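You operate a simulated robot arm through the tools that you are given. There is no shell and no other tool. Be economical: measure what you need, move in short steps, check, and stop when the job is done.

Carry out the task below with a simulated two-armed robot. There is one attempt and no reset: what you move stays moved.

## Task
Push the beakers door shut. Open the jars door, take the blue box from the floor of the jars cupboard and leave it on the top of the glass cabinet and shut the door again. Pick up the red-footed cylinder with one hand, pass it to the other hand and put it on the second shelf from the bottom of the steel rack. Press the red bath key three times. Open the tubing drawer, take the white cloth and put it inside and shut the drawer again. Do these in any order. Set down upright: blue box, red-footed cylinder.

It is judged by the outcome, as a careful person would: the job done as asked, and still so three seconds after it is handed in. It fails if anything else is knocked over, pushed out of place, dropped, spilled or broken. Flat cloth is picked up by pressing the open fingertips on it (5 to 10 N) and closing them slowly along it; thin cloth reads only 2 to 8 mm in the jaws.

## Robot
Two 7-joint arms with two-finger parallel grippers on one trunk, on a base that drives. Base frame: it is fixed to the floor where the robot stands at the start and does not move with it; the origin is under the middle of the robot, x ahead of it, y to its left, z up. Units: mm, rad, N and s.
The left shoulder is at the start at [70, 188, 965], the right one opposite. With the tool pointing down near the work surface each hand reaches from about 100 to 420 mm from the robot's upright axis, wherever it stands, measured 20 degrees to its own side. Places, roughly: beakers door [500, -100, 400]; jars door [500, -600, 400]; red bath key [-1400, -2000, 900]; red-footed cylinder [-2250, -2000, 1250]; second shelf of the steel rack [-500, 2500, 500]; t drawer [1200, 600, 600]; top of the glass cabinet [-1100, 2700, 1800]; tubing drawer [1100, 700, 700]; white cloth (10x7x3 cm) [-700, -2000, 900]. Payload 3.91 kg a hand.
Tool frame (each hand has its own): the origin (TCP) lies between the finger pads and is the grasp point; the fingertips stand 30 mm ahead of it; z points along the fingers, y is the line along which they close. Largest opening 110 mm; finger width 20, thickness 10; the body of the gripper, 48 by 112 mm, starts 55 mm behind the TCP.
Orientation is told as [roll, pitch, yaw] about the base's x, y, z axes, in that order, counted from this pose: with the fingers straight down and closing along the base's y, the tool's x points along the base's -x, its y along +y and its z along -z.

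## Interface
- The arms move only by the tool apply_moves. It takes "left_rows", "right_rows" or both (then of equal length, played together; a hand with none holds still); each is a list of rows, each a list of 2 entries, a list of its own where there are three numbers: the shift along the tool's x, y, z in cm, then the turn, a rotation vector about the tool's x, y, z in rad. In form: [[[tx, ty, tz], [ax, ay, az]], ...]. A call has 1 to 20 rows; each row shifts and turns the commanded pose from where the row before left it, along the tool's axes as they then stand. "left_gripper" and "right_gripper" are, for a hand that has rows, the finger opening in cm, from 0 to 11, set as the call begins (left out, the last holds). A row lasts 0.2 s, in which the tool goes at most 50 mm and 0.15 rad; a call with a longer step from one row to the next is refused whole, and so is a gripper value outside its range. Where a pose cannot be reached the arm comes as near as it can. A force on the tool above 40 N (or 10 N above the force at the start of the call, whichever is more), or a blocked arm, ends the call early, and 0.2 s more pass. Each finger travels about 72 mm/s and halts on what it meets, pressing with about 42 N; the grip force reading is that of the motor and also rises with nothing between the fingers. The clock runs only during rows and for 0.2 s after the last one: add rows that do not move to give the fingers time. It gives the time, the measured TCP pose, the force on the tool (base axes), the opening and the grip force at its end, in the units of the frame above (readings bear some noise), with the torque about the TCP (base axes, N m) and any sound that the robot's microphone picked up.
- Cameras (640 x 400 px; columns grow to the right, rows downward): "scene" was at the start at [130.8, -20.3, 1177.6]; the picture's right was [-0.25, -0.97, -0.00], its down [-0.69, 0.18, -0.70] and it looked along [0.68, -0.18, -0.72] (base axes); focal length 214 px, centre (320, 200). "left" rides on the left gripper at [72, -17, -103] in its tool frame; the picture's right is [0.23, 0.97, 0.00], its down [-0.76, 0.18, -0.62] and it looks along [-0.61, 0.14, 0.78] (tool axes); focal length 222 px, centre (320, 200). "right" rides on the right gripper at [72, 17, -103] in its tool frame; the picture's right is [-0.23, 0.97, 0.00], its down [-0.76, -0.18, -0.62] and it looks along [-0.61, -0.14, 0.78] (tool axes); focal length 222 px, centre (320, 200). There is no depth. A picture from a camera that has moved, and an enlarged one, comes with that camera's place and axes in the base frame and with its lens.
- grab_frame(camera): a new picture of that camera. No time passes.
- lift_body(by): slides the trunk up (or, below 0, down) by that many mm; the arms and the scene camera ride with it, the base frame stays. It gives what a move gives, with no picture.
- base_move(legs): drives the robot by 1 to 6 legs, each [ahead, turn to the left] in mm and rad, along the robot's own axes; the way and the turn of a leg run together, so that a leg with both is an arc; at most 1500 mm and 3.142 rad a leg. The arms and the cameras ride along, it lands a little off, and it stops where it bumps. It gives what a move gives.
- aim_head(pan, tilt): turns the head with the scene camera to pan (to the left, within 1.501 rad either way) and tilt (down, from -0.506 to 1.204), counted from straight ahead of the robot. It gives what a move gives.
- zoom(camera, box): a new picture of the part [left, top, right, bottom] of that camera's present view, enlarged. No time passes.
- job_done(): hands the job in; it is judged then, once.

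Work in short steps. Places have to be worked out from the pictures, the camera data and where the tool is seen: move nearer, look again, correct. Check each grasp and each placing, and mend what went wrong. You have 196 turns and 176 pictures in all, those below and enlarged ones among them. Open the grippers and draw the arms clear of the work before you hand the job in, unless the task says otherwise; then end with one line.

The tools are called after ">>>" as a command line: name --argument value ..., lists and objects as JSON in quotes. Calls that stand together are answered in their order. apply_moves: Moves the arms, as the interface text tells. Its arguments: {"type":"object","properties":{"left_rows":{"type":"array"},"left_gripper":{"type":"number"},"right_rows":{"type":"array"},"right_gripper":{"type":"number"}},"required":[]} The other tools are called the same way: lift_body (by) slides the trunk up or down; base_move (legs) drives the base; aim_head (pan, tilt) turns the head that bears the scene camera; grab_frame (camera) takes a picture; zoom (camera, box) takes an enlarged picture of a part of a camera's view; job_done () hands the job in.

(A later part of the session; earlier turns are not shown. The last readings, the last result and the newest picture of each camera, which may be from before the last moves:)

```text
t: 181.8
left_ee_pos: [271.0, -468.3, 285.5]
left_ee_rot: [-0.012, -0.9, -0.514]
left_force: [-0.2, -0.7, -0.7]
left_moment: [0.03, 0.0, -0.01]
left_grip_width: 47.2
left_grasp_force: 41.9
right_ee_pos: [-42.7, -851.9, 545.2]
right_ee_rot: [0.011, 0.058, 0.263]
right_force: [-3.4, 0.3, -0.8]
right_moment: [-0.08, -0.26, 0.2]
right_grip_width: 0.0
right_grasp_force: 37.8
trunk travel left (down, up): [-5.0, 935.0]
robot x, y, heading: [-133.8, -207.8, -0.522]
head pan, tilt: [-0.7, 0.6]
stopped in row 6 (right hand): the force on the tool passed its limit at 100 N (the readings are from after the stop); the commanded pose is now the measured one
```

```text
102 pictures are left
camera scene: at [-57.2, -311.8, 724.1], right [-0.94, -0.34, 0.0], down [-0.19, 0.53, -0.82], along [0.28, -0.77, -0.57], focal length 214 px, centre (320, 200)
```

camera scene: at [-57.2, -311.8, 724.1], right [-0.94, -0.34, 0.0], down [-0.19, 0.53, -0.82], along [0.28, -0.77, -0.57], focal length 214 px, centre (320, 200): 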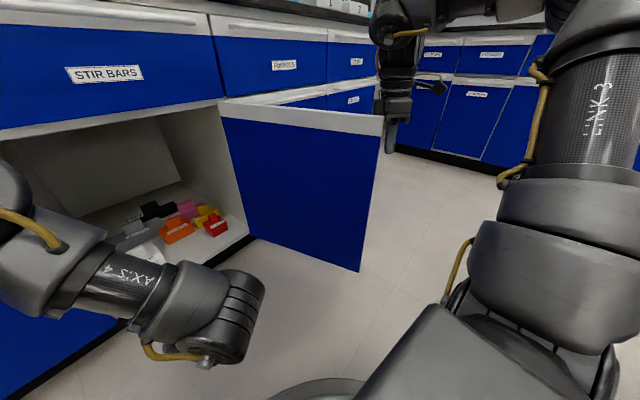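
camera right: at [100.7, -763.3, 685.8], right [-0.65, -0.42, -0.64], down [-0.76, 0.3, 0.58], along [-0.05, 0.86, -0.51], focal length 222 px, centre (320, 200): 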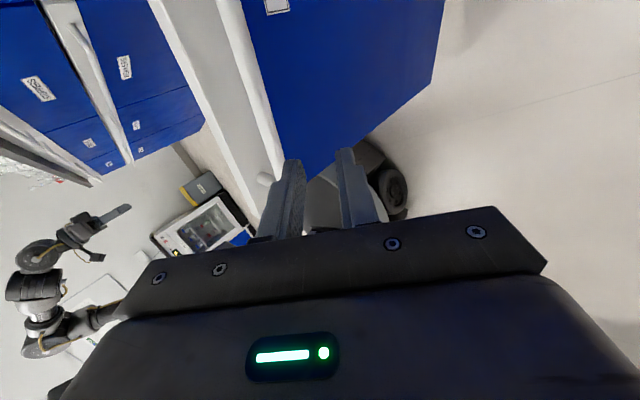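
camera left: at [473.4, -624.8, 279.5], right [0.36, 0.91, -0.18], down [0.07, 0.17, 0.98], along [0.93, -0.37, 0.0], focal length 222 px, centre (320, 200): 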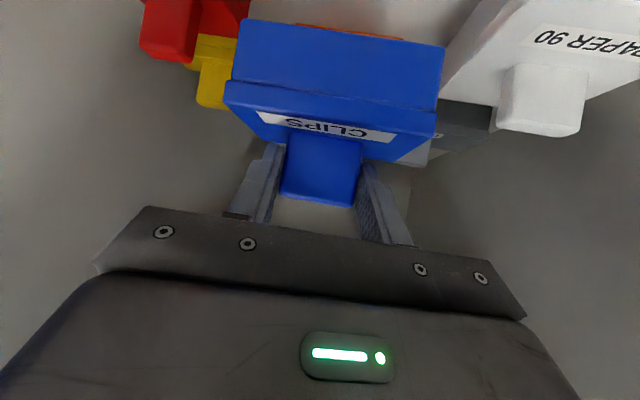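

It touched the handle's end at the door's outer side. I ease back and sweep left to swing the door.

>>> apply_moves --right_rows '[[[1.2, 0.8, 0], [0, 0, 0]], [[-1.7, 2.5, 0], [0, 0, 0]], [[-1.7, 2.5, 0], [0, 0, 0]], [[-1.9, 2.3, 0], [0, 0, 0]], [[-2.0, 2.3, 0], [0, 0, 0]], [[-2.2, 2.1, 0], [0, 0, 0]], [[-2.3, 2.0, 0], [0, 0, 0]], [[-2.4, 1.8, 0], [0, 0, 0]], [[-2.4, 1.8, 0], [0, 0, 0]]]'

>>> grab_frame --camera "scene"

```text
t: 182.7
left_ee_pos: [271.1, -469.0, 284.9]
left_ee_rot: [-0.012, -0.897, -0.516]
left_force: [-0.6, 0.0, -0.6]
left_moment: [0.03, -0.01, 0.0]
left_grip_width: 47.3
left_grasp_force: 41.7
right_ee_pos: [-36.2, -779.3, 545.1]
right_ee_rot: [0.014, 0.063, 0.255]
right_force: [0.3, -1.1, 0.6]
right_moment: [0.03, 0.02, 0.02]
right_grip_width: 0.3
right_grasp_force: 38.1
trunk travel left (down, up): [-5.0, 935.0]
robot x, y, heading: [-131.5, -203.3, -0.52]
head pan, tilt: [-0.7, 0.6]
stopped in row 4 (right hand): the force on the tool passed its limit at 48 N (the readings are from after the stop); the commanded pose is now the measured one
```

```text
101 pictures are left
camera scene: at [-57.6, -312.1, 724.0], right [-0.94, -0.34, 0.0], down [-0.19, 0.53, -0.82], along [0.28, -0.77, -0.57], focal length 214 px, centre (320, 200)
```

scene: 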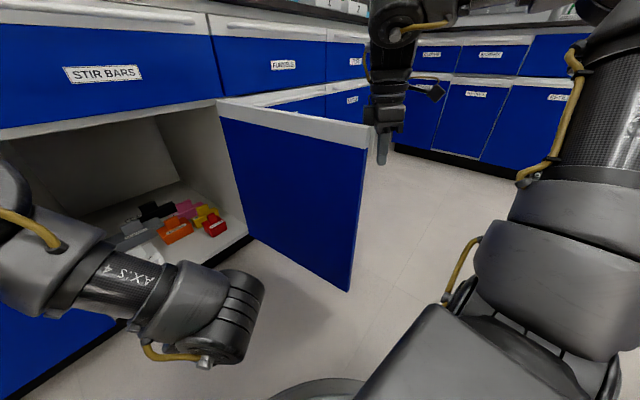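

The door is swinging. Continue more slowly.

>>> apply_moves --right_rows '[[[-0.9, 1.5, 0], [0, 0, 0]], [[-1.0, 1.6, 0], [0, 0, 0]], [[-1.1, 1.6, 0], [0, 0, 0]], [[-1.2, 1.6, 0], [0, 0, 0]], [[-1.3, 1.6, 0], [0, 0, 0]], [[-1.4, 1.5, 0], [0, 0, 0]], [[-1.4, 1.5, 0], [0, 0, 0]], [[-1.5, 1.5, 0], [0, 0, 0]], [[-1.5, 1.5, 0], [0, 0, 0]], [[-1.6, 1.4, 0], [0, 0, 0]], [[-1.6, 1.3, 0], [0, 0, 0]], [[-1.7, 1.2, 0], [0, 0, 0]]]'

>>> grab_frame --camera "scene"

```text
t: 185.3
left_ee_pos: [270.3, -468.3, 285.3]
left_ee_rot: [-0.01, -0.899, -0.518]
left_force: [-0.1, -0.5, -1.2]
left_moment: [0.0, 0.02, 0.02]
left_grip_width: 47.3
left_grasp_force: 41.9
right_ee_pos: [62.2, -577.2, 535.7]
right_ee_rot: [0.016, 0.057, 0.256]
right_force: [0.3, 0.4, -0.2]
right_moment: [-0.04, -0.11, 0.04]
right_grip_width: 0.1
right_grasp_force: 37.6
right hand out of reach, approached as far as the arm can: row 12
trunk travel left (down, up): [-5.0, 935.0]
robot x, y, heading: [-135.1, -206.7, -0.526]
head pan, tilt: [-0.7, 0.6]
```

```text
100 pictures are left
camera scene: at [-58.0, -311.7, 724.3], right [-0.94, -0.34, 0.0], down [-0.19, 0.53, -0.82], along [0.28, -0.78, -0.57], focal length 214 px, centre (320, 200)
```

scene: 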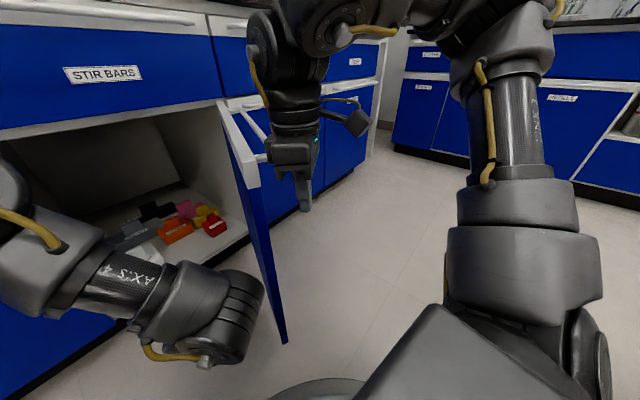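

The door is ~55° and its swing would meet the box hand. I move the left hand left first, then turn the base left, which carries both the box away and the door further shut.

>>> apply_moves --left_rows '[[[0, 4, 0], [0, 0, 0]], [[0, 4, 0], [0, 0, 0]], [[0, 4, 0], [0, 0, 0]], [[0, 4, 0], [0, 0, 0]]]'

>>> base_move --legs '[[0, 0.5]]'

>>> grab_frame --camera "scene"

```text
t: 186.3
left_ee_pos: [350.3, -329.8, 283.5]
left_ee_rot: [-0.013, -0.899, -0.515]
left_force: [-0.4, 0.9, -1.5]
left_moment: [0.0, -0.02, -0.02]
left_grip_width: 47.3
left_grasp_force: 42.3
right_ee_pos: [61.9, -577.5, 535.3]
right_ee_rot: [0.015, 0.059, 0.257]
right_force: [-0.2, 0.3, -0.3]
right_moment: [0.02, -0.01, 0.02]
right_grip_width: 0.0
right_grasp_force: 37.0
trunk travel left (down, up): [-5.0, 935.0]
robot x, y, heading: [-134.2, -205.8, -0.524]
head pan, tilt: [-0.7, 0.6]
```

```text
t: 187.3
left_ee_pos: [357.7, -287.8, 284.6]
left_ee_rot: [-0.016, -0.899, -0.431]
left_force: [-0.2, 0.7, -1.2]
left_moment: [0.0, -0.01, 0.04]
left_grip_width: 47.1
left_grasp_force: 42.3
right_ee_pos: [88.0, -557.5, 535.2]
right_ee_rot: [0.02, 0.062, 0.352]
right_force: [-4.2, 4.0, 3.5]
right_moment: [-0.25, -0.41, 0.13]
right_grip_width: 0.0
right_grasp_force: 37.2
trunk travel left (down, up): [-5.0, 935.0]
robot x, y, heading: [-134.4, -202.1, -0.438]
head pan, tilt: [-0.7, 0.6]
stopped in leg 1: the force on the tool passed its limit at 50 N (the readings are from after the stop); the commanded pose is now the measured one
```

```text
99 pictures are left
camera scene: at [-50.3, -304.9, 724.4], right [-0.91, -0.42, 0.0], down [-0.23, 0.51, -0.83], along [0.34, -0.75, -0.56], focal length 214 px, centre (320, 200)
```

scene: 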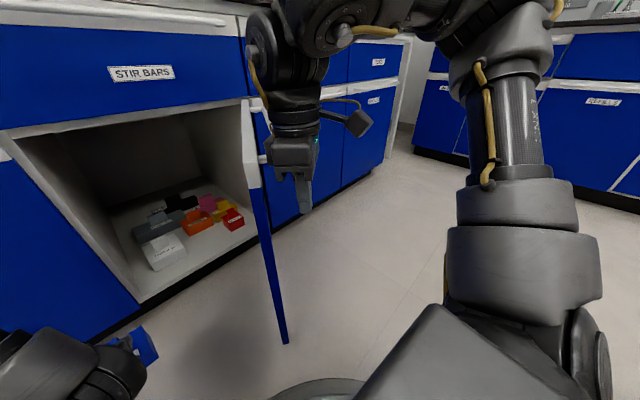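

Stopped by the contact bump. I continue with smaller turns.

>>> base_move --legs '[[0, 0.06], [0, 0.08], [0, 0.08], [0, 0.1], [0, 0.1]]'

>>> grab_frame --camera "scene"

```text
t: 188.1
left_ee_pos: [359.3, -272.8, 281.9]
left_ee_rot: [-0.018, -0.898, -0.401]
left_force: [0.7, -1.1, -2.2]
left_moment: [0.01, 0.02, 0.06]
left_grip_width: 47.1
left_grasp_force: 41.8
right_ee_pos: [96.9, -549.0, 535.0]
right_ee_rot: [0.025, 0.06, 0.387]
right_force: [-2.4, 3.9, 1.8]
right_moment: [-0.19, -0.27, 0.08]
right_grip_width: 0.0
right_grasp_force: 38.0
trunk travel left (down, up): [-5.0, 935.0]
robot x, y, heading: [-136.2, -203.0, -0.42]
head pan, tilt: [-0.7, 0.6]
stopped in leg 1: the robot was blocked; the commanded pose is now the measured one
```

```text
98 pictures are left
camera scene: at [-48.1, -302.6, 724.3], right [-0.9, -0.44, 0.0], down [-0.25, 0.51, -0.83], along [0.36, -0.74, -0.56], focal length 214 px, centre (320, 200)
```

scene: 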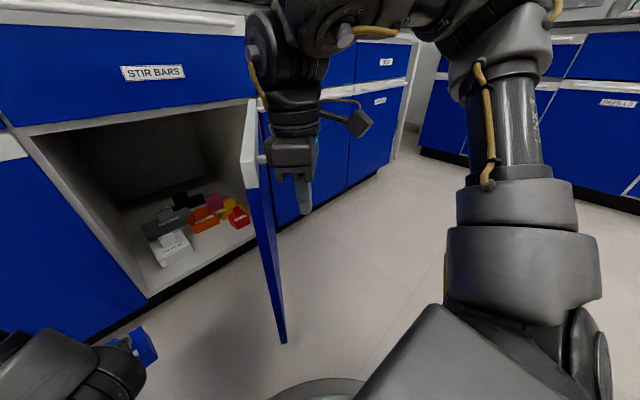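

Something blocks the turn. I look to the left side at the box arm.

>>> aim_head --pan 0.5 --tilt 0.8

>>> grab_frame --camera "scene"

>>> grab_frame --camera "right"

```text
t: 189.5
left_ee_pos: [358.4, -273.2, 282.9]
left_ee_rot: [-0.018, -0.898, -0.401]
left_force: [-0.4, 1.0, -1.7]
left_moment: [0.01, -0.01, -0.03]
left_grip_width: 47.1
left_grasp_force: 42.1
right_ee_pos: [96.9, -549.0, 535.8]
right_ee_rot: [0.024, 0.063, 0.387]
right_force: [-6.9, 5.6, 1.4]
right_moment: [-0.38, -0.45, 0.2]
right_grip_width: 0.0
right_grasp_force: 37.8
trunk travel left (down, up): [-5.0, 935.0]
robot x, y, heading: [-139.1, -202.2, -0.417]
head pan, tilt: [0.499, 0.799]
```

```text
97 pictures are left
camera scene: at [-6.6, -216.4, 707.5], right [0.08, -1.0, 0.0], down [-0.71, -0.06, -0.7], along [0.7, 0.06, -0.72], focal length 214 px, centre (320, 200)
```

scene: 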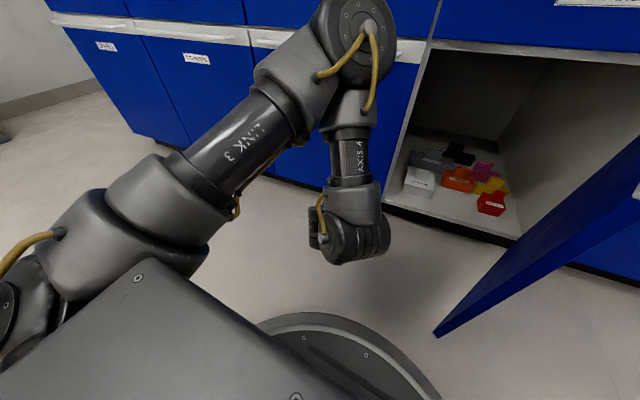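

```text
96 pictures are left
camera right: at [30.4, -560.5, 642.5], right [-0.15, 0.99, 0.01], down [0.81, 0.12, 0.57], along [0.56, 0.1, -0.82], focal length 222 px, centre (320, 200)
```

right: 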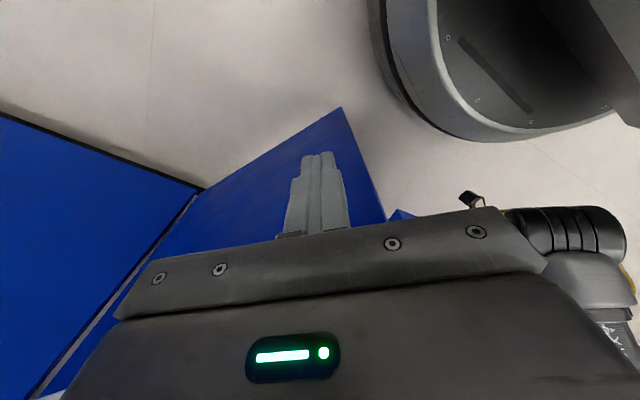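

The left elbow is up against the bench front; that is the block. I back 90 mm, then turn left in small steps.

>>> base_move --legs '[[-90, 0], [0, 0.35]]'

>>> aim_head --pan -0.6 --tilt 0.6

>>> grab_frame --camera "scene"

```text
t: 191.7
left_ee_pos: [272.1, -60.6, 283.2]
left_ee_rot: [-0.018, -0.898, -0.045]
left_force: [0.7, -0.2, -0.8]
left_moment: [0.0, 0.03, -0.03]
left_grip_width: 46.9
left_grasp_force: 42.5
right_ee_pos: [120.1, -410.1, 535.3]
right_ee_rot: [0.026, 0.063, 0.74]
right_force: [-0.5, 0.0, -0.1]
right_moment: [-0.02, 0.02, 0.03]
right_grip_width: 0.1
right_grasp_force: 37.7
trunk travel left (down, up): [-5.0, 935.0]
robot x, y, heading: [-217.4, -166.2, -0.061]
head pan, tilt: [0.499, 0.799]
```

```text
t: 193.1
left_ee_pos: [271.1, -60.0, 284.9]
left_ee_rot: [-0.018, -0.897, -0.043]
left_force: [-0.3, 0.1, -0.7]
left_moment: [0.03, -0.02, -0.02]
left_grip_width: 46.8
left_grasp_force: 42.1
right_ee_pos: [120.8, -410.6, 534.1]
right_ee_rot: [0.024, 0.063, 0.741]
right_force: [-0.8, -0.8, 0.2]
right_moment: [0.0, 0.04, 0.01]
right_grip_width: 0.0
right_grasp_force: 38.2
trunk travel left (down, up): [-5.0, 935.0]
robot x, y, heading: [-219.6, -166.2, -0.06]
head pan, tilt: [-0.6, 0.6]
```

```text
95 pictures are left
camera scene: at [-95.2, -223.8, 724.2], right [-0.61, -0.79, 0.0], down [-0.45, 0.35, -0.82], along [0.65, -0.51, -0.57], focal length 214 px, centre (320, 200)
```

scene: 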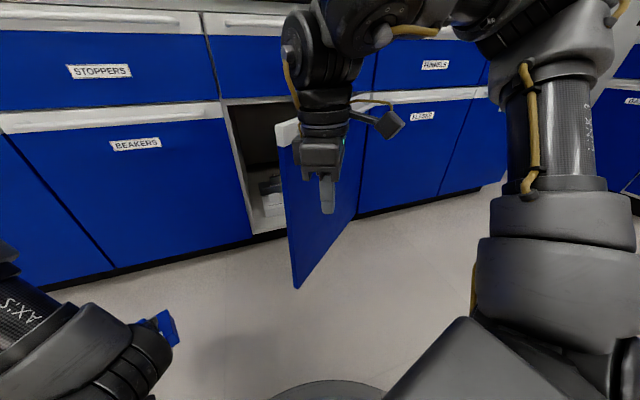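

The door is ~40° open with the right hand in front of its outer face. I push it in with the right arm.

>>> apply_moves --right_rows '[[[-1.86, -1.83, 0], [0, 0, 0]], [[-1.86, -1.83, 0], [0, 0, 0]], [[-1.86, -1.83, 0], [0, 0, 0]], [[-1.86, -1.83, 0], [0, 0, 0]], [[-1.86, -1.83, 0], [0, 0, 0]], [[-1.86, -1.83, 0], [0, 0, 0]], [[-1.86, -1.83, 0], [0, 0, 0]], [[-1.86, -1.83, 0], [0, 0, 0]], [[-1.86, -1.83, 0], [0, 0, 0]], [[-1.86, -1.83, 0], [0, 0, 0]]]'

>>> grab_frame --camera "scene"

```text
t: 194.1
left_ee_pos: [269.4, -61.1, 283.5]
left_ee_rot: [-0.02, -0.899, -0.037]
left_force: [0.2, -0.5, -1.0]
left_moment: [0.02, 0.01, -0.01]
left_grip_width: 47.0
left_grasp_force: 42.1
right_ee_pos: [191.0, -445.6, 501.1]
right_ee_rot: [0.028, 0.051, 0.765]
right_force: [-2.9, 8.3, -1.1]
right_moment: [-0.72, -0.38, 0.36]
right_grip_width: 0.0
right_grasp_force: 37.9
right hand out of reach, approached as far as the arm can: row 1, 2, 3, 4, 5
trunk travel left (down, up): [-5.0, 935.0]
robot x, y, heading: [-217.2, -167.7, -0.055]
head pan, tilt: [-0.6, 0.6]
stopped in row 5 (right hand): the force on the tool passed its limit at 54 N (the readings are from after the stop); the commanded pose is now the measured one
```

```text
94 pictures are left
camera scene: at [-95.7, -223.0, 724.3], right [-0.61, -0.79, 0.0], down [-0.45, 0.35, -0.83], along [0.65, -0.51, -0.56], focal length 214 px, centre (320, 200)
```

scene: 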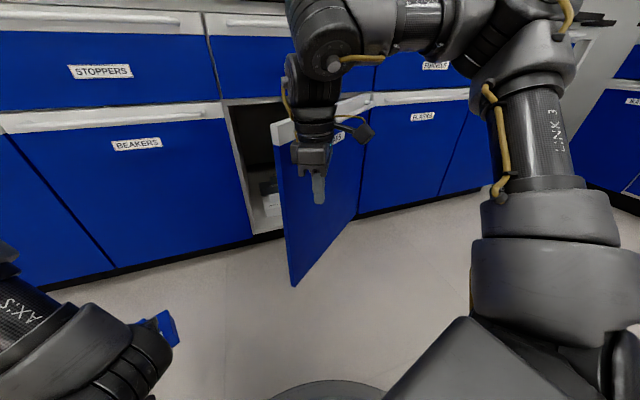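

The wrist is limited there; I use the base to push on in small forward legs.

>>> base_move --legs '[[50, 0], [50, 0]]'

>>> apply_moves --right_rows '[[[0, 0, 0], [0, 0, 0.1]], [[0, 0, 0], [0, 0, 0.1]], [[0, 0, 0], [0, 0, 0.1]], [[0, 0, 0], [0, 0, 0.1]], [[0, 0, 0], [0, 0, 0.1]], [[0, 0, 0], [0, 0, 0.1]], [[0, 0, 0], [0, 0, 0.1]]]'

>>> grab_frame --camera "scene"

```text
t: 194.9
left_ee_pos: [278.2, -59.3, 282.4]
left_ee_rot: [-0.022, -0.899, -0.041]
left_force: [0.0, 0.2, -1.8]
left_moment: [0.01, 0.04, 0.01]
left_grip_width: 46.7
left_grasp_force: 42.2
right_ee_pos: [197.4, -442.7, 500.2]
right_ee_rot: [0.034, 0.053, 0.777]
right_force: [0.0, -0.3, 0.0]
right_moment: [0.01, -0.01, 0.0]
right_grip_width: 0.0
right_grasp_force: 37.8
trunk travel left (down, up): [-5.0, 935.0]
robot x, y, heading: [-207.2, -166.4, -0.06]
head pan, tilt: [-0.6, 0.6]
stopped in leg 1: the force on the tool passed its limit at 58 N (the readings are from after the stop); the commanded pose is now the measured one
```

```text
t: 196.5
left_ee_pos: [277.9, -59.7, 283.4]
left_ee_rot: [-0.018, -0.898, -0.04]
left_force: [0.5, 0.2, -1.3]
left_moment: [0.02, -0.02, 0.01]
left_grip_width: 46.8
left_grasp_force: 42.0
right_ee_pos: [196.9, -443.5, 499.1]
right_ee_rot: [-0.006, 0.062, 0.077]
right_force: [-0.8, 0.7, -0.2]
right_moment: [-0.02, 0.0, 0.02]
right_grip_width: 0.0
right_grasp_force: 38.2
trunk travel left (down, up): [-5.0, 935.0]
robot x, y, heading: [-209.5, -170.1, -0.058]
head pan, tilt: [-0.6, 0.6]
```

```text
93 pictures are left
camera scene: at [-87.3, -224.0, 724.2], right [-0.61, -0.79, 0.0], down [-0.45, 0.35, -0.82], along [0.65, -0.51, -0.57], focal length 214 px, centre (320, 200)
```

scene: 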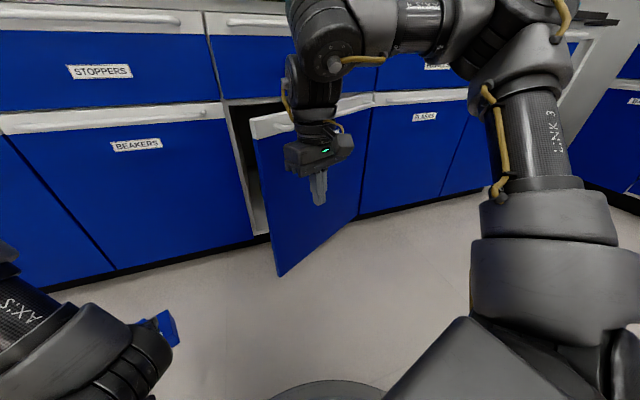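

The door is ~30° and the wrist is now straight. Push on with the arm.

>>> apply_moves --right_rows '[[[-1.85, -0.8, 0], [0, 0, 0]], [[-1.85, -0.8, 0], [0, 0, 0]], [[-1.85, -0.8, 0], [0, 0, 0]], [[-1.85, -0.8, 0], [0, 0, 0]], [[-1.85, -0.8, 0], [0, 0, 0]], [[-1.85, -0.8, 0], [0, 0, 0]], [[-1.85, -0.8, 0], [0, 0, 0]], [[-1.85, -0.8, 0], [0, 0, 0]], [[-1.85, -0.8, 0], [0, 0, 0]], [[-1.85, -0.8, 0], [0, 0, 0]]]'

>>> grab_frame --camera "scene"

```text
t: 198.7
left_ee_pos: [278.7, -60.4, 282.0]
left_ee_rot: [-0.019, -0.899, -0.04]
left_force: [-0.1, 0.5, -1.8]
left_moment: [-0.02, 0.04, 0.02]
left_grip_width: 47.0
left_grasp_force: 41.9
right_ee_pos: [307.4, -552.4, 432.1]
right_ee_rot: [-0.006, 0.058, 0.077]
right_force: [0.5, 0.1, -0.6]
right_moment: [-0.02, 0.02, -0.02]
right_grip_width: 0.0
right_grasp_force: 37.7
right hand out of reach, approached as far as the arm can: row 1, 2, 3, 4, 5, 6, 7, 8, 9, 10
trunk travel left (down, up): [-5.0, 935.0]
robot x, y, heading: [-209.4, -167.6, -0.062]
head pan, tilt: [-0.6, 0.6]
```

```text
92 pictures are left
camera scene: at [-87.4, -224.0, 724.2], right [-0.61, -0.79, 0.0], down [-0.45, 0.35, -0.82], along [0.65, -0.51, -0.57], focal length 214 px, centre (320, 200)
```

scene: 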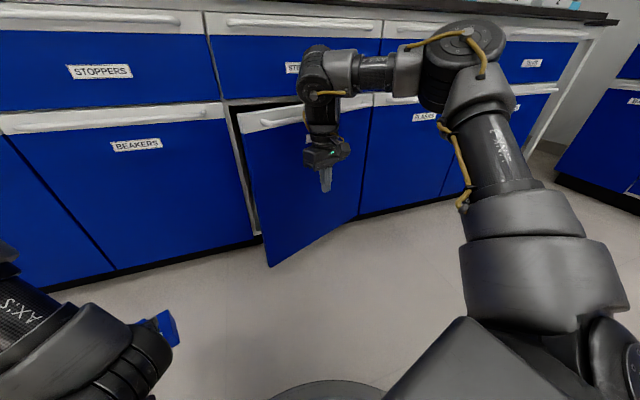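

Nearly shut. A short forward drive should finish it.

>>> base_move --legs '[[60, 0], [50, 0]]'

>>> apply_moves --right_rows '[[[-1.85, -0.8, 0], [0, 0, 0]], [[-1.85, -0.8, 0], [0, 0, 0]], [[-1.85, -0.8, 0], [0, 0, 0]], [[-1.85, -0.8, 0], [0, 0, 0]], [[-1.85, -0.8, 0], [0, 0, 0]]]'

>>> grab_frame --camera "scene"

```text
t: 200.2
left_ee_pos: [387.3, -65.8, 282.9]
left_ee_rot: [-0.02, -0.9, -0.041]
left_force: [-0.1, 0.4, -0.9]
left_moment: [-0.03, 0.01, 0.03]
left_grip_width: 46.5
left_grasp_force: 42.3
right_ee_pos: [416.9, -558.5, 433.2]
right_ee_rot: [-0.005, 0.06, 0.077]
right_force: [-0.3, -0.4, -0.1]
right_moment: [-0.02, -0.02, 0.03]
right_grip_width: 0.1
right_grasp_force: 37.8
trunk travel left (down, up): [-5.0, 935.0]
robot x, y, heading: [-96.5, -174.1, -0.056]
head pan, tilt: [-0.6, 0.6]
```

```text
t: 201.6
left_ee_pos: [368.2, -81.6, 281.7]
left_ee_rot: [-0.062, -0.899, 0.056]
left_force: [-1.9, -2.0, 1.0]
left_moment: [0.12, 0.02, 0.21]
left_grip_width: 46.6
left_grasp_force: 42.2
right_ee_pos: [406.5, -602.0, 368.0]
right_ee_rot: [0.043, 0.047, 0.215]
right_force: [-3.4, -3.7, -1.3]
right_moment: [0.36, -0.29, 0.01]
right_grip_width: 0.0
right_grasp_force: 37.9
right hand out of reach, approached as far as the arm can: row 1, 2, 3, 4, 5
trunk travel left (down, up): [-5.0, 935.0]
robot x, y, heading: [-114.2, -170.3, -0.072]
head pan, tilt: [-0.6, 0.6]
stopped in row 5 (right hand): the arm was blocked; the commanded pose is now the measured one
```

```text
91 pictures are left
camera scene: at [-71.7, -227.9, 753.0], right [-0.62, -0.78, -0.07], down [-0.35, 0.35, -0.87], along [0.7, -0.52, -0.49], focal length 214 px, centre (320, 200)
```

scene: 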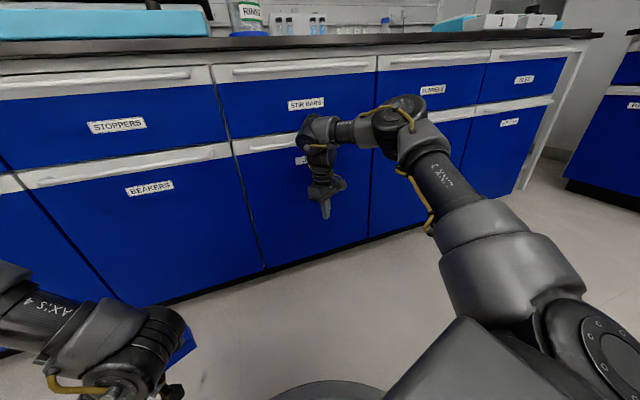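

The door looks shut, but the robot is being tilted by the arm pressing on the bench. I relieve this at once by drawing the right hand back and up.

>>> apply_moves --right_rows '[[[1.5, 0.6, -0.8], [0, 0, 0]], [[1.5, 0.6, -0.8], [0, 0, 0]], [[1.5, 0.6, -0.8], [0, 0, 0]], [[1.5, 0.6, -0.8], [0, 0, 0]]]'

>>> grab_frame --camera "scene"

```text
t: 201.9
left_ee_pos: [396.8, -74.8, 198.9]
left_ee_rot: [-0.177, -0.78, 0.183]
left_force: [-0.5, 1.1, -0.9]
left_moment: [0.02, 0.06, -0.05]
left_grip_width: 46.7
left_grasp_force: 41.8
right_ee_pos: [428.1, -606.3, 353.0]
right_ee_rot: [0.023, 0.033, 0.18]
right_force: [0.8, -0.9, 0.0]
right_moment: [0.07, 0.01, 0.0]
right_grip_width: 0.0
right_grasp_force: 37.9
trunk travel left (down, up): [-5.0, 935.0]
robot x, y, heading: [-114.5, -174.7, -0.114]
head pan, tilt: [-0.6, 0.6]
stopped in row 1 (left hand): the arm was blocked; the commanded pose is now the measured one
```

```text
90 pictures are left
camera scene: at [-33.3, -197.4, 744.1], right [-0.65, -0.76, 0.0], down [-0.38, 0.33, -0.87], along [0.66, -0.57, -0.5], focal length 214 px, centre (320, 200)
```

scene: 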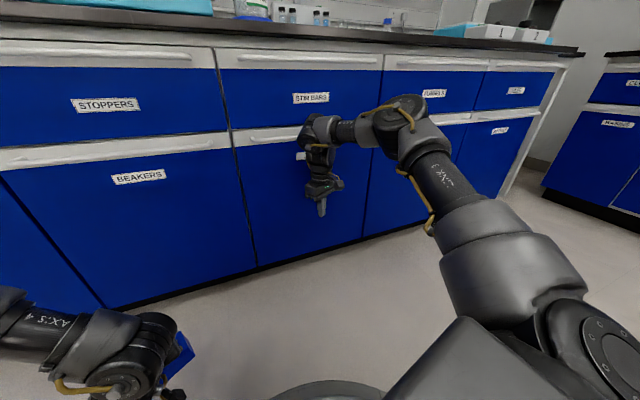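

Level again, but the left arm was shoved by its elbow on the bench. I back the base to free it and then look at the box.

>>> base_move --legs '[[-100, 0]]'

>>> aim_head --pan 0.1 --tilt 0.8

>>> grab_frame --camera "scene"

>>> grab_frame --camera "left"

```text
t: 202.6
left_ee_pos: [393.7, -91.7, 153.6]
left_ee_rot: [-0.042, -0.724, 0.053]
left_force: [0.2, 0.1, -1.1]
left_moment: [0.01, 0.02, 0.01]
left_grip_width: 46.6
left_grasp_force: 42.2
right_ee_pos: [448.7, -595.0, 352.7]
right_ee_rot: [0.077, -0.065, 0.295]
right_force: [-3.5, 3.3, 2.5]
right_moment: [-0.24, -0.28, -0.07]
right_grip_width: 0.0
right_grasp_force: 37.8
trunk travel left (down, up): [-5.0, 935.0]
robot x, y, heading: [-124.7, -166.7, -0.099]
head pan, tilt: [-0.6, 0.6]
stopped in leg 1: the robot was blocked; the commanded pose is now the measured one
```

```text
t: 203.7
left_ee_pos: [397.0, -95.1, 153.6]
left_ee_rot: [-0.045, -0.725, 0.05]
left_force: [-0.2, 0.2, -0.6]
left_moment: [0.0, 0.01, 0.02]
left_grip_width: 46.3
left_grasp_force: 42.2
right_ee_pos: [448.4, -596.6, 352.4]
right_ee_rot: [0.075, -0.061, 0.297]
right_force: [-0.4, 0.5, 0.1]
right_moment: [0.0, -0.01, 0.0]
right_grip_width: 0.2
right_grasp_force: 37.9
trunk travel left (down, up): [-5.0, 935.0]
robot x, y, heading: [-119.9, -165.1, -0.103]
head pan, tilt: [0.099, 0.799]
```

```text
89 pictures are left
camera scene: at [-28.4, -129.7, 726.0], right [0.0, -1.0, 0.06], down [-0.67, -0.04, -0.74], along [0.74, -0.04, -0.67], focal length 214 px, centre (320, 200)
```

scene: 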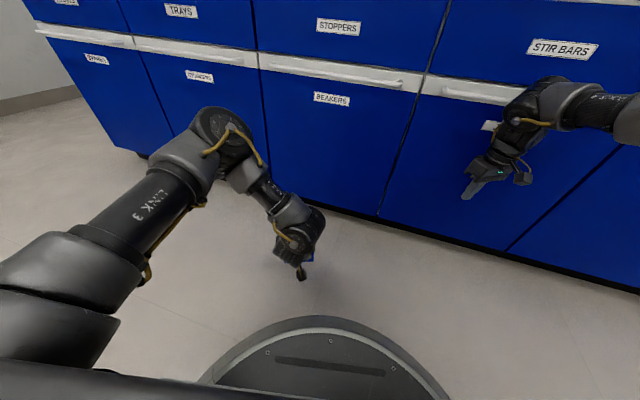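

```text
88 pictures are left
camera left: at [273.1, -113.9, 183.7], right [-0.19, 0.96, -0.18], down [0.15, 0.21, 0.96], along [0.97, 0.15, -0.19], focal length 222 px, centre (320, 200)
```

left: 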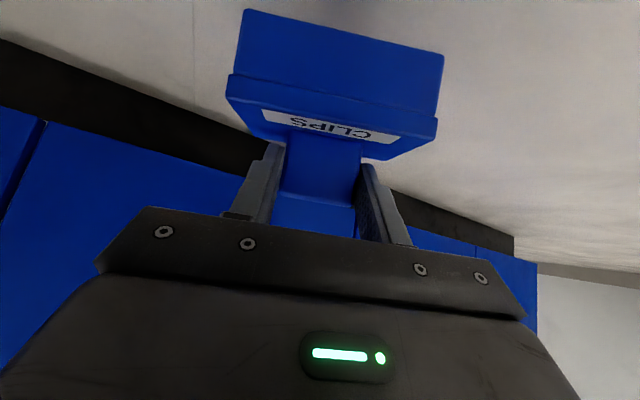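

The robot is still held by something and slightly tilted; I look closely at the right arm near the handle.

>>> aim_head --pan -0.6 --tilt 0.5

>>> zoom --camera "scene" --box '[180, 60, 500, 260]'

>>> grab_frame --camera "right"

```text
t: 204.8
left_ee_pos: [395.1, -93.5, 154.8]
left_ee_rot: [-0.042, -0.725, 0.05]
left_force: [-0.7, -1.0, -1.9]
left_moment: [0.0, -0.02, -0.01]
left_grip_width: 46.8
left_grasp_force: 41.6
right_ee_pos: [448.5, -596.8, 352.4]
right_ee_rot: [0.075, -0.063, 0.295]
right_force: [-0.2, -1.0, -0.1]
right_moment: [0.0, 0.01, -0.01]
right_grip_width: 0.0
right_grasp_force: 37.3
trunk travel left (down, up): [-5.0, 935.0]
robot x, y, heading: [-122.4, -168.0, -0.107]
head pan, tilt: [-0.6, 0.499]
```

```text
2.00 times, centred on (340, 160) of scene
camera zoom: at [-40.4, -185.4, 754.7], right [-0.65, -0.76, 0.01], down [-0.31, 0.26, -0.92], along [0.7, -0.6, -0.4], focal length 429 px, centre (280, 280)
```

zoom: 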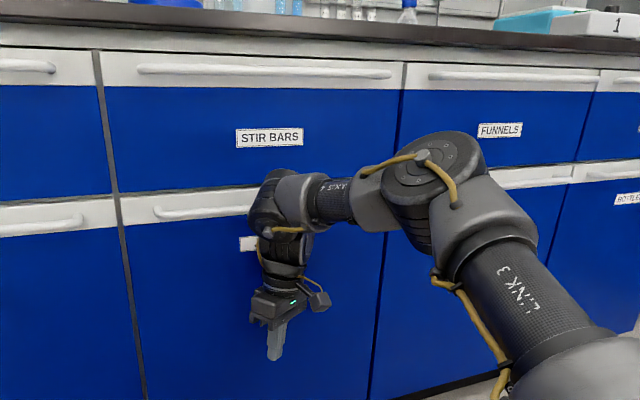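

```text
86 pictures are left
camera right: at [369.8, -610.6, 451.5], right [-0.07, 0.99, 0.09], down [0.76, -0.01, 0.65], along [0.65, 0.11, -0.75], focal length 222 px, centre (320, 200)
```

right: 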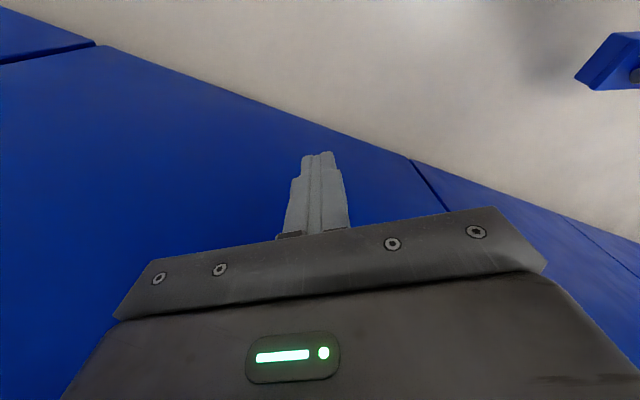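

The right wrist sits beside the jars handle and the door is shut. I try small backward legs again, now that commands are reset to the measured pose.

>>> base_move --legs '[[-40, 0], [-60, 0]]'

>>> aim_head --pan 0.0 --tilt 0.7

>>> grab_frame --camera "scene"

```text
t: 205.5
left_ee_pos: [393.8, -95.0, 84.2]
left_ee_rot: [0.026, -0.636, 0.014]
left_force: [4.9, -5.8, 14.8]
left_moment: [-1.15, -0.73, 0.05]
left_grip_width: 46.5
left_grasp_force: 42.2
right_ee_pos: [444.5, -588.5, 360.4]
right_ee_rot: [0.252, -0.137, 0.341]
right_force: [-212.2, 164.2, 53.5]
right_moment: [-18.3, -20.69, -8.9]
right_grip_width: 0.1
right_grasp_force: 37.7
trunk travel left (down, up): [-5.0, 935.0]
robot x, y, heading: [-129.1, -164.5, -0.093]
head pan, tilt: [-0.6, 0.499]
stopped in leg 1: the robot was blocked; the commanded pose is now the measured one
```

```text
t: 206.5
left_ee_pos: [396.5, -93.8, 86.6]
left_ee_rot: [0.02, -0.634, 0.028]
left_force: [0.6, 0.1, -1.8]
left_moment: [-0.02, 0.0, 0.0]
left_grip_width: 46.2
left_grasp_force: 42.1
right_ee_pos: [447.8, -588.3, 357.3]
right_ee_rot: [0.239, -0.168, 0.319]
right_force: [-234.4, 172.1, 50.6]
right_moment: [-18.17, -22.11, -10.96]
right_grip_width: 0.0
right_grasp_force: 38.0
trunk travel left (down, up): [-5.0, 935.0]
robot x, y, heading: [-128.7, -162.1, -0.094]
head pan, tilt: [0.0, 0.7]
```

```text
85 pictures are left
camera scene: at [-52.2, -152.8, 739.9], right [-0.1, -1.0, 0.02], down [-0.57, 0.04, -0.82], along [0.82, -0.09, -0.57], focal length 214 px, centre (320, 200)
```

scene: 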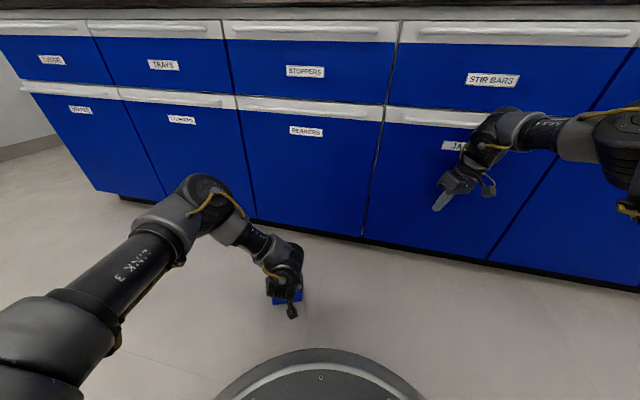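

The right hand is pressing the door with ~270 N. I draw that hand back from the door with the arm itself.

>>> apply_moves --right_rows '[[[1.2, 0.9, 0], [0, 0, 0]], [[1.2, 0.9, 0], [0, 0, 0]], [[1.2, 0.9, 0], [0, 0, 0]], [[1.2, 0.9, 0], [0, 0, 0]], [[1.2, 0.9, 0], [0, 0, 0]]]'

>>> grab_frame --camera "scene"

```text
t: 206.8
left_ee_pos: [417.1, -102.5, 75.9]
left_ee_rot: [0.022, -0.656, 0.022]
left_force: [-1.5, -7.3, 174.5]
left_moment: [-2.4, -2.44, 1.34]
left_grip_width: 47.4
left_grasp_force: 42.0
right_ee_pos: [446.0, -602.2, 367.6]
right_ee_rot: [0.273, -0.239, 0.32]
right_force: [-70.4, 64.6, -35.9]
right_moment: [-0.43, -1.6, -2.03]
right_grip_width: 0.1
right_grasp_force: 37.8
trunk travel left (down, up): [-5.0, 935.0]
robot x, y, heading: [-127.4, -161.2, -0.095]
head pan, tilt: [0.0, 0.7]
stopped in row 1 (left hand): the arm was blocked; the commanded pose is now the measured one
```

```text
84 pictures are left
camera scene: at [-74.5, -167.0, 746.4], right [-0.1, -1.0, 0.0], down [-0.55, 0.05, -0.83], along [0.83, -0.08, -0.55], focal length 214 px, centre (320, 200)
```

scene: 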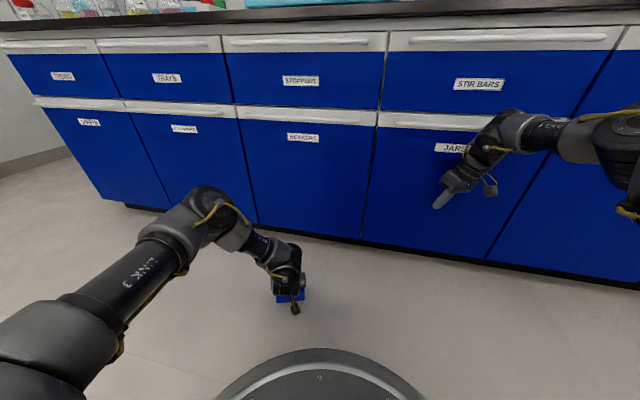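

The left hand has sagged and is pressing on the floor, and both contacts are tilting the robot backward. I relieve both together: left hand up, right hand back, in small steps.

>>> apply_moves --left_rows '[[[-0.6, 0, -0.8], [0, 0, 0]], [[-0.6, 0, -0.8], [0, 0, 0]], [[-0.6, 0, -0.8], [0, 0, 0]], [[-0.6, 0, -0.8], [0, 0, 0]], [[-0.6, 0, -0.8], [0, 0, 0]], [[-0.6, 0, -0.8], [0, 0, 0]]]' --right_rows '[[[0.8, 0.6, 0], [0, 0, 0]], [[0.8, 0.6, 0], [0, 0, 0]], [[0.8, 0.6, 0], [0, 0, 0]], [[0.8, 0.6, 0], [0, 0, 0]], [[0.8, 0.6, 0], [0, 0, 0]], [[0.8, 0.6, 0], [0, 0, 0]]]'

>>> grab_frame --camera "scene"

```text
t: 207.1
left_ee_pos: [440.5, -108.5, 42.1]
left_ee_rot: [-0.042, -0.631, 0.09]
left_force: [63.5, 2.2, 181.7]
left_moment: [3.31, 4.15, -0.87]
left_grip_width: 46.6
left_grasp_force: 42.1
right_ee_pos: [433.9, -611.6, 377.2]
right_ee_rot: [0.377, -0.235, 0.355]
right_force: [-57.6, 65.9, 8.7]
right_moment: [-5.96, -4.85, -2.26]
right_grip_width: 0.1
right_grasp_force: 37.8
right hand out of reach, approached as far as the arm can: row 1
trunk travel left (down, up): [-5.0, 935.0]
robot x, y, heading: [-132.2, -162.2, -0.099]
head pan, tilt: [0.0, 0.7]
stopped in row 1 (right hand): the force on the tool passed its limit at 150 N (the readings are from after the stop); the commanded pose is now the measured one
```

```text
83 pictures are left
camera scene: at [-74.3, -167.8, 744.0], right [-0.1, -1.0, 0.0], down [-0.55, 0.06, -0.83], along [0.83, -0.08, -0.55], focal length 214 px, centre (320, 200)
```

scene: 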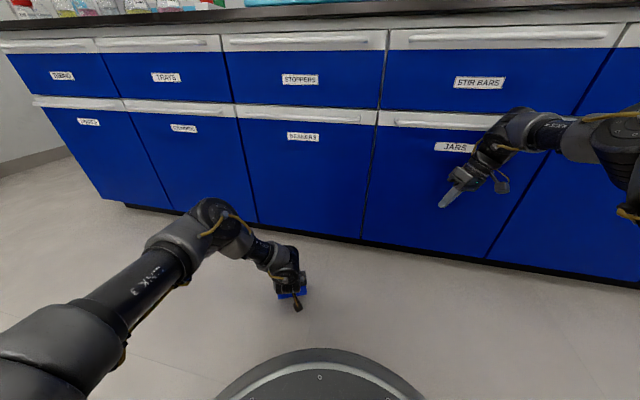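

The robot is leaning back, propped by the left hand. I raise the left hand alone, substantially, so the robot can settle level.

>>> apply_moves --left_rows '[[[-1.8, 0, -2.4], [0, 0, 0]], [[-1.8, 0, -2.4], [0, 0, 0]], [[-1.8, 0, -2.4], [0, 0, 0]], [[-1.8, 0, -2.4], [0, 0, 0]], [[-1.8, 0, -2.4], [0, 0, 0]], [[-1.8, 0, -2.4], [0, 0, 0]]]'

>>> grab_frame --camera "left"

```text
t: 207.4
left_ee_pos: [459.7, -109.8, 35.0]
left_ee_rot: [-0.05, -0.597, 0.097]
left_force: [9.2, 35.5, 240.2]
left_moment: [2.69, 13.87, 1.12]
left_grip_width: 47.1
left_grasp_force: 42.3
right_ee_pos: [430.1, -606.8, 383.4]
right_ee_rot: [0.45, -0.258, 0.365]
right_force: [-107.3, 94.1, -49.8]
right_moment: [-2.37, -5.75, -5.49]
right_grip_width: 0.0
right_grasp_force: 37.5
trunk travel left (down, up): [-5.0, 935.0]
robot x, y, heading: [-133.8, -159.2, -0.094]
head pan, tilt: [0.0, 0.7]
stopped in row 1 (left hand): the arm was blocked; the commanded pose is now the measured one
```

```text
82 pictures are left
camera left: at [341.0, -134.1, 80.5], right [-0.25, 0.95, -0.17], down [0.26, 0.23, 0.94], along [0.93, 0.19, -0.31], focal length 222 px, centre (320, 200)
```

left: 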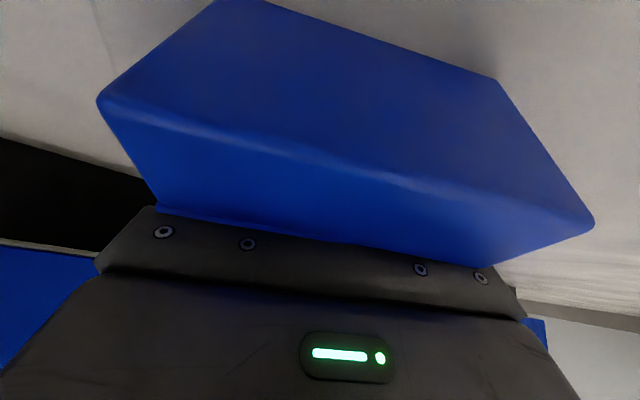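

The box has turned in the grip from the floor pressure. I raise the trunk to lift the arms clear instead.

>>> lift_body --by 120

>>> grab_frame --camera "scene"

>>> grab_frame --camera "left"

```text
t: 207.8
left_ee_pos: [490.5, -115.9, 32.4]
left_ee_rot: [-0.102, -0.588, 0.181]
left_force: [-12.8, 41.0, 233.6]
left_moment: [9.46, 7.4, -4.66]
left_grip_width: 46.7
left_grasp_force: 42.1
right_ee_pos: [417.5, -596.7, 390.2]
right_ee_rot: [0.554, -0.255, 0.441]
right_force: [-10.2, -3.4, 2.9]
right_moment: [0.17, -0.65, -0.39]
right_grip_width: 0.1
right_grasp_force: 37.9
trunk travel left (down, up): [-7.0, 933.0]
robot x, y, heading: [-138.0, -157.9, -0.098]
head pan, tilt: [0.0, 0.7]
stopped: the arm was blocked; the commanded pose is now the measured one
```

```text
81 pictures are left
camera scene: at [-77.5, -169.8, 745.0], right [-0.09, -1.0, -0.01], down [-0.55, 0.06, -0.83], along [0.83, -0.07, -0.56], focal length 214 px, centre (320, 200)
```

scene: 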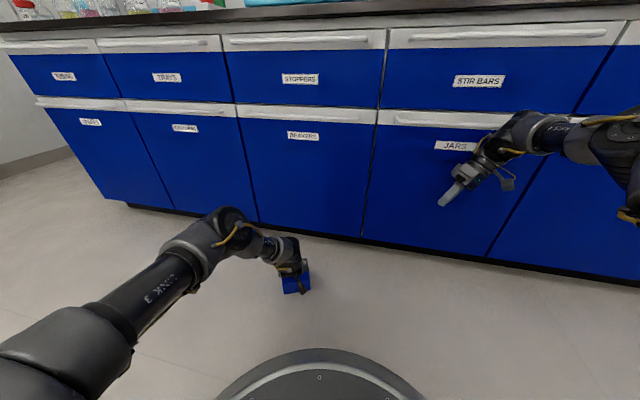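

```text
80 pictures are left
camera left: at [373.7, -144.0, 80.3], right [-0.31, 0.93, -0.21], down [0.25, 0.29, 0.92], along [0.92, 0.23, -0.32], focal length 222 px, centre (320, 200)
```

left: 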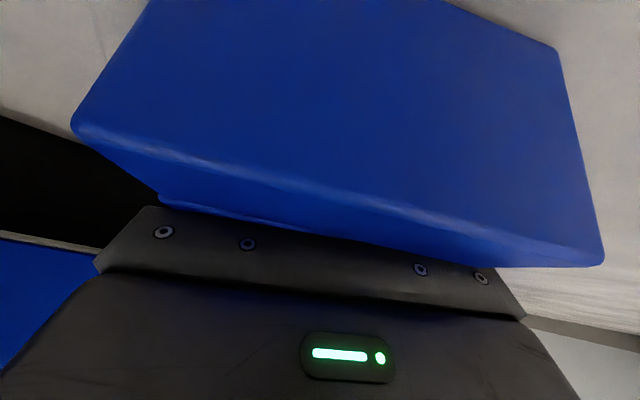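

Blocked quickly again. I look straight down to see how the base and the box stand.

>>> aim_head --pan 0.15 --tilt 1.15

>>> grab_frame --camera "scene"

```text
t: 208.7
left_ee_pos: [490.3, -117.3, 33.3]
left_ee_rot: [-0.092, -0.589, 0.159]
left_force: [13.8, 13.2, 215.3]
left_moment: [9.62, 9.35, -0.84]
left_grip_width: 46.5
left_grasp_force: 41.9
right_ee_pos: [425.4, -601.7, 388.5]
right_ee_rot: [0.538, -0.26, 0.392]
right_force: [-158.7, 65.7, -98.8]
right_moment: [4.65, -5.7, -11.27]
right_grip_width: 0.0
right_grasp_force: 38.6
trunk travel left (down, up): [-7.0, 933.0]
robot x, y, heading: [-133.6, -161.3, -0.104]
head pan, tilt: [0.15, 1.15]
```

```text
79 pictures are left
camera scene: at [-96.6, -163.1, 711.5], right [0.05, -1.0, 0.0], down [-0.86, -0.04, -0.51], along [0.51, 0.02, -0.86], focal length 214 px, centre (320, 200)
```

scene: 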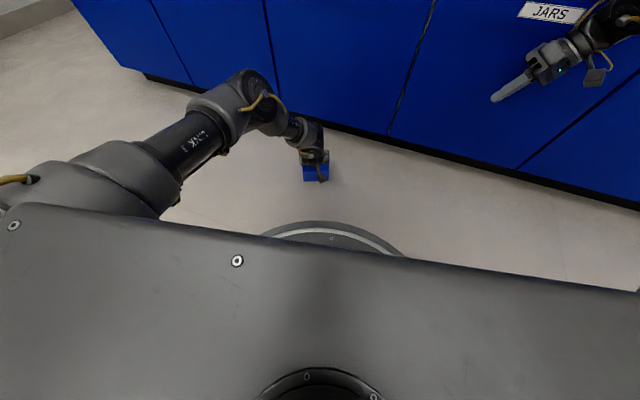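

Both hands are still loaded. I command one larger step for both at once: right hand back, left hand up.

>>> apply_moves --left_rows '[[[-2.9, 0, -4], [0, 0, 0]], [[-2.9, 0, -4], [0, 0, 0]], [[-2.9, 0, -4], [0, 0, 0]]]' --right_rows '[[[3.9, 2.9, 0], [0, 0, 0]], [[3.9, 2.9, 0], [0, 0, 0]], [[3.9, 2.9, 0], [0, 0, 0]]]'

>>> apply_moves --left_rows '[[[-2.9, 0, -4], [0, 0, 0]], [[-2.9, 0, -4], [0, 0, 0]], [[-2.9, 0, -4], [0, 0, 0]]]' --right_rows '[[[3.9, 2.9, 0], [0, 0, 0]], [[3.9, 2.9, 0], [0, 0, 0]], [[3.9, 2.9, 0], [0, 0, 0]]]'

>>> grab_frame --camera "scene"

```text
t: 209.0
left_ee_pos: [498.8, -126.0, 31.5]
left_ee_rot: [-0.101, -0.558, 0.183]
left_force: [1.3, 21.6, 226.8]
left_moment: [10.65, 10.25, 0.42]
left_grip_width: 47.0
left_grasp_force: 41.5
right_ee_pos: [425.5, -596.0, 393.8]
right_ee_rot: [0.562, -0.292, 0.415]
right_force: [-121.7, 69.5, -64.5]
right_moment: [1.58, -4.53, -7.86]
right_grip_width: 0.0
right_grasp_force: 37.7
trunk travel left (down, up): [-7.0, 933.0]
robot x, y, heading: [-138.4, -159.9, -0.105]
head pan, tilt: [0.15, 1.15]
stopped in row 1 (left hand): the arm was blocked; the commanded pose is now the measured one
```

```text
t: 209.4
left_ee_pos: [490.1, -130.4, 34.1]
left_ee_rot: [-0.115, -0.514, 0.195]
left_force: [2.8, 25.5, 218.1]
left_moment: [8.7, 4.01, 0.94]
left_grip_width: 46.7
left_grasp_force: 41.8
left hand out of reach, approached as far as the arm can: row 1
right_ee_pos: [428.4, -580.8, 394.6]
right_ee_rot: [0.555, -0.313, 0.464]
right_force: [-47.0, 39.4, -27.3]
right_moment: [-0.13, -1.63, -2.21]
right_grip_width: 0.0
right_grasp_force: 37.4
trunk travel left (down, up): [-7.0, 933.0]
robot x, y, heading: [-137.1, -156.0, -0.091]
head pan, tilt: [0.15, 1.15]
stopped in row 1 (left hand): the arm was blocked; the commanded pose is now the measured one
```

```text
78 pictures are left
camera scene: at [-103.2, -164.0, 712.1], right [0.06, -1.0, 0.0], down [-0.86, -0.05, -0.51], along [0.51, 0.03, -0.86], focal length 214 px, centre (320, 200)
```

scene: 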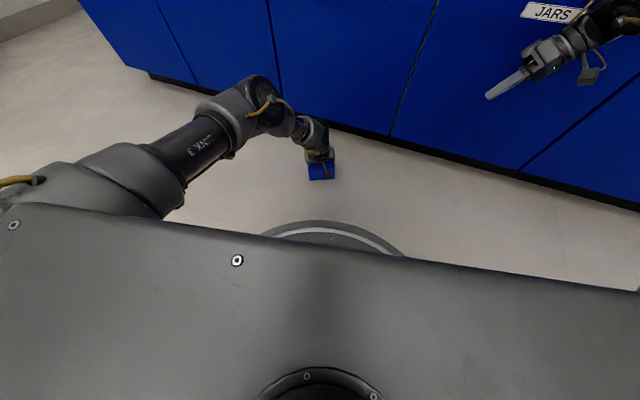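

The right hand is coming free (force down to ~65 N). I continue with the right hand alone.

>>> apply_moves --right_rows '[[[3, 2, 1], [0, 0, 0]], [[3, 2, 1], [0, 0, 0]], [[3, 2, 1], [0, 0, 0]]]'

>>> apply_moves --right_rows '[[[3, 2, 1], [0, 0, 0]], [[3, 2, 1], [0, 0, 0]], [[3, 2, 1], [0, 0, 0]]]'

>>> aim_head --pan -0.2 --tilt 0.7

>>> grab_frame --camera "scene"

```text
t: 209.6
left_ee_pos: [496.2, -140.3, 33.4]
left_ee_rot: [-0.1, -0.497, 0.206]
left_force: [-29.8, 43.7, 243.3]
left_moment: [9.14, 3.95, 2.63]
left_grip_width: 47.1
left_grasp_force: 42.2
right_ee_pos: [427.0, -573.4, 400.3]
right_ee_rot: [0.598, -0.345, 0.479]
right_force: [-22.7, 22.2, -11.7]
right_moment: [-0.16, -0.72, -1.0]
right_grip_width: 0.0
right_grasp_force: 37.6
trunk travel left (down, up): [-7.0, 933.0]
robot x, y, heading: [-140.6, -161.1, -0.095]
head pan, tilt: [0.15, 1.15]
stopped in row 1 (left hand): the force on the tool passed its limit at 263 N (the readings are from after the stop); the commanded pose is now the measured one
```

```text
t: 209.9
left_ee_pos: [500.7, -143.3, 32.3]
left_ee_rot: [-0.088, -0.461, 0.257]
left_force: [-81.1, 60.2, 291.9]
left_moment: [9.53, 3.18, 5.48]
left_grip_width: 46.7
left_grasp_force: 41.0
right_ee_pos: [414.1, -562.7, 410.9]
right_ee_rot: [0.685, -0.346, 0.52]
right_force: [-2.8, -0.2, 0.6]
right_moment: [0.0, -0.17, -0.16]
right_grip_width: 0.3
right_grasp_force: 37.7
trunk travel left (down, up): [-7.0, 933.0]
robot x, y, heading: [-150.5, -157.8, -0.091]
head pan, tilt: [0.15, 1.15]
stopped in row 1 (right hand): the force on the tool passed its limit at 92 N (the readings are from after the stop); the commanded pose is now the measured one
```

```text
t: 210.8
left_ee_pos: [501.1, -145.0, 32.0]
left_ee_rot: [-0.089, -0.475, 0.224]
left_force: [-71.5, 69.9, 273.3]
left_moment: [9.92, 3.24, 2.93]
left_grip_width: 46.7
left_grasp_force: 42.3
right_ee_pos: [425.6, -565.4, 405.4]
right_ee_rot: [0.634, -0.361, 0.5]
right_force: [-0.7, 0.1, 0.3]
right_moment: [0.0, -0.03, 0.02]
right_grip_width: 0.0
right_grasp_force: 37.3
trunk travel left (down, up): [-7.0, 933.0]
robot x, y, heading: [-143.0, -156.2, -0.096]
head pan, tilt: [-0.201, 0.7]
```

```text
77 pictures are left
camera scene: at [-84.4, -197.0, 746.0], right [-0.29, -0.96, -0.05], down [-0.53, 0.2, -0.82], along [0.8, -0.21, -0.56], focal length 214 px, centre (320, 200)
```

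scene: 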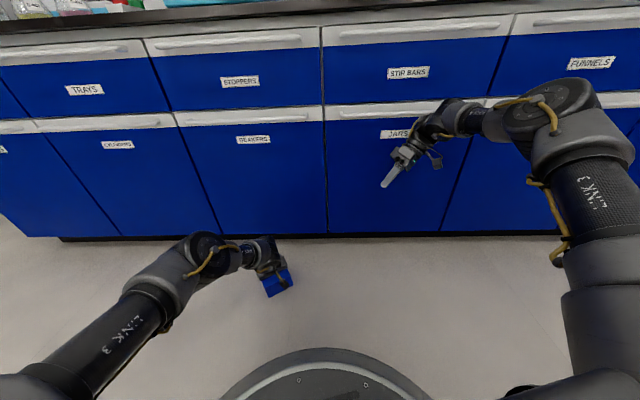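

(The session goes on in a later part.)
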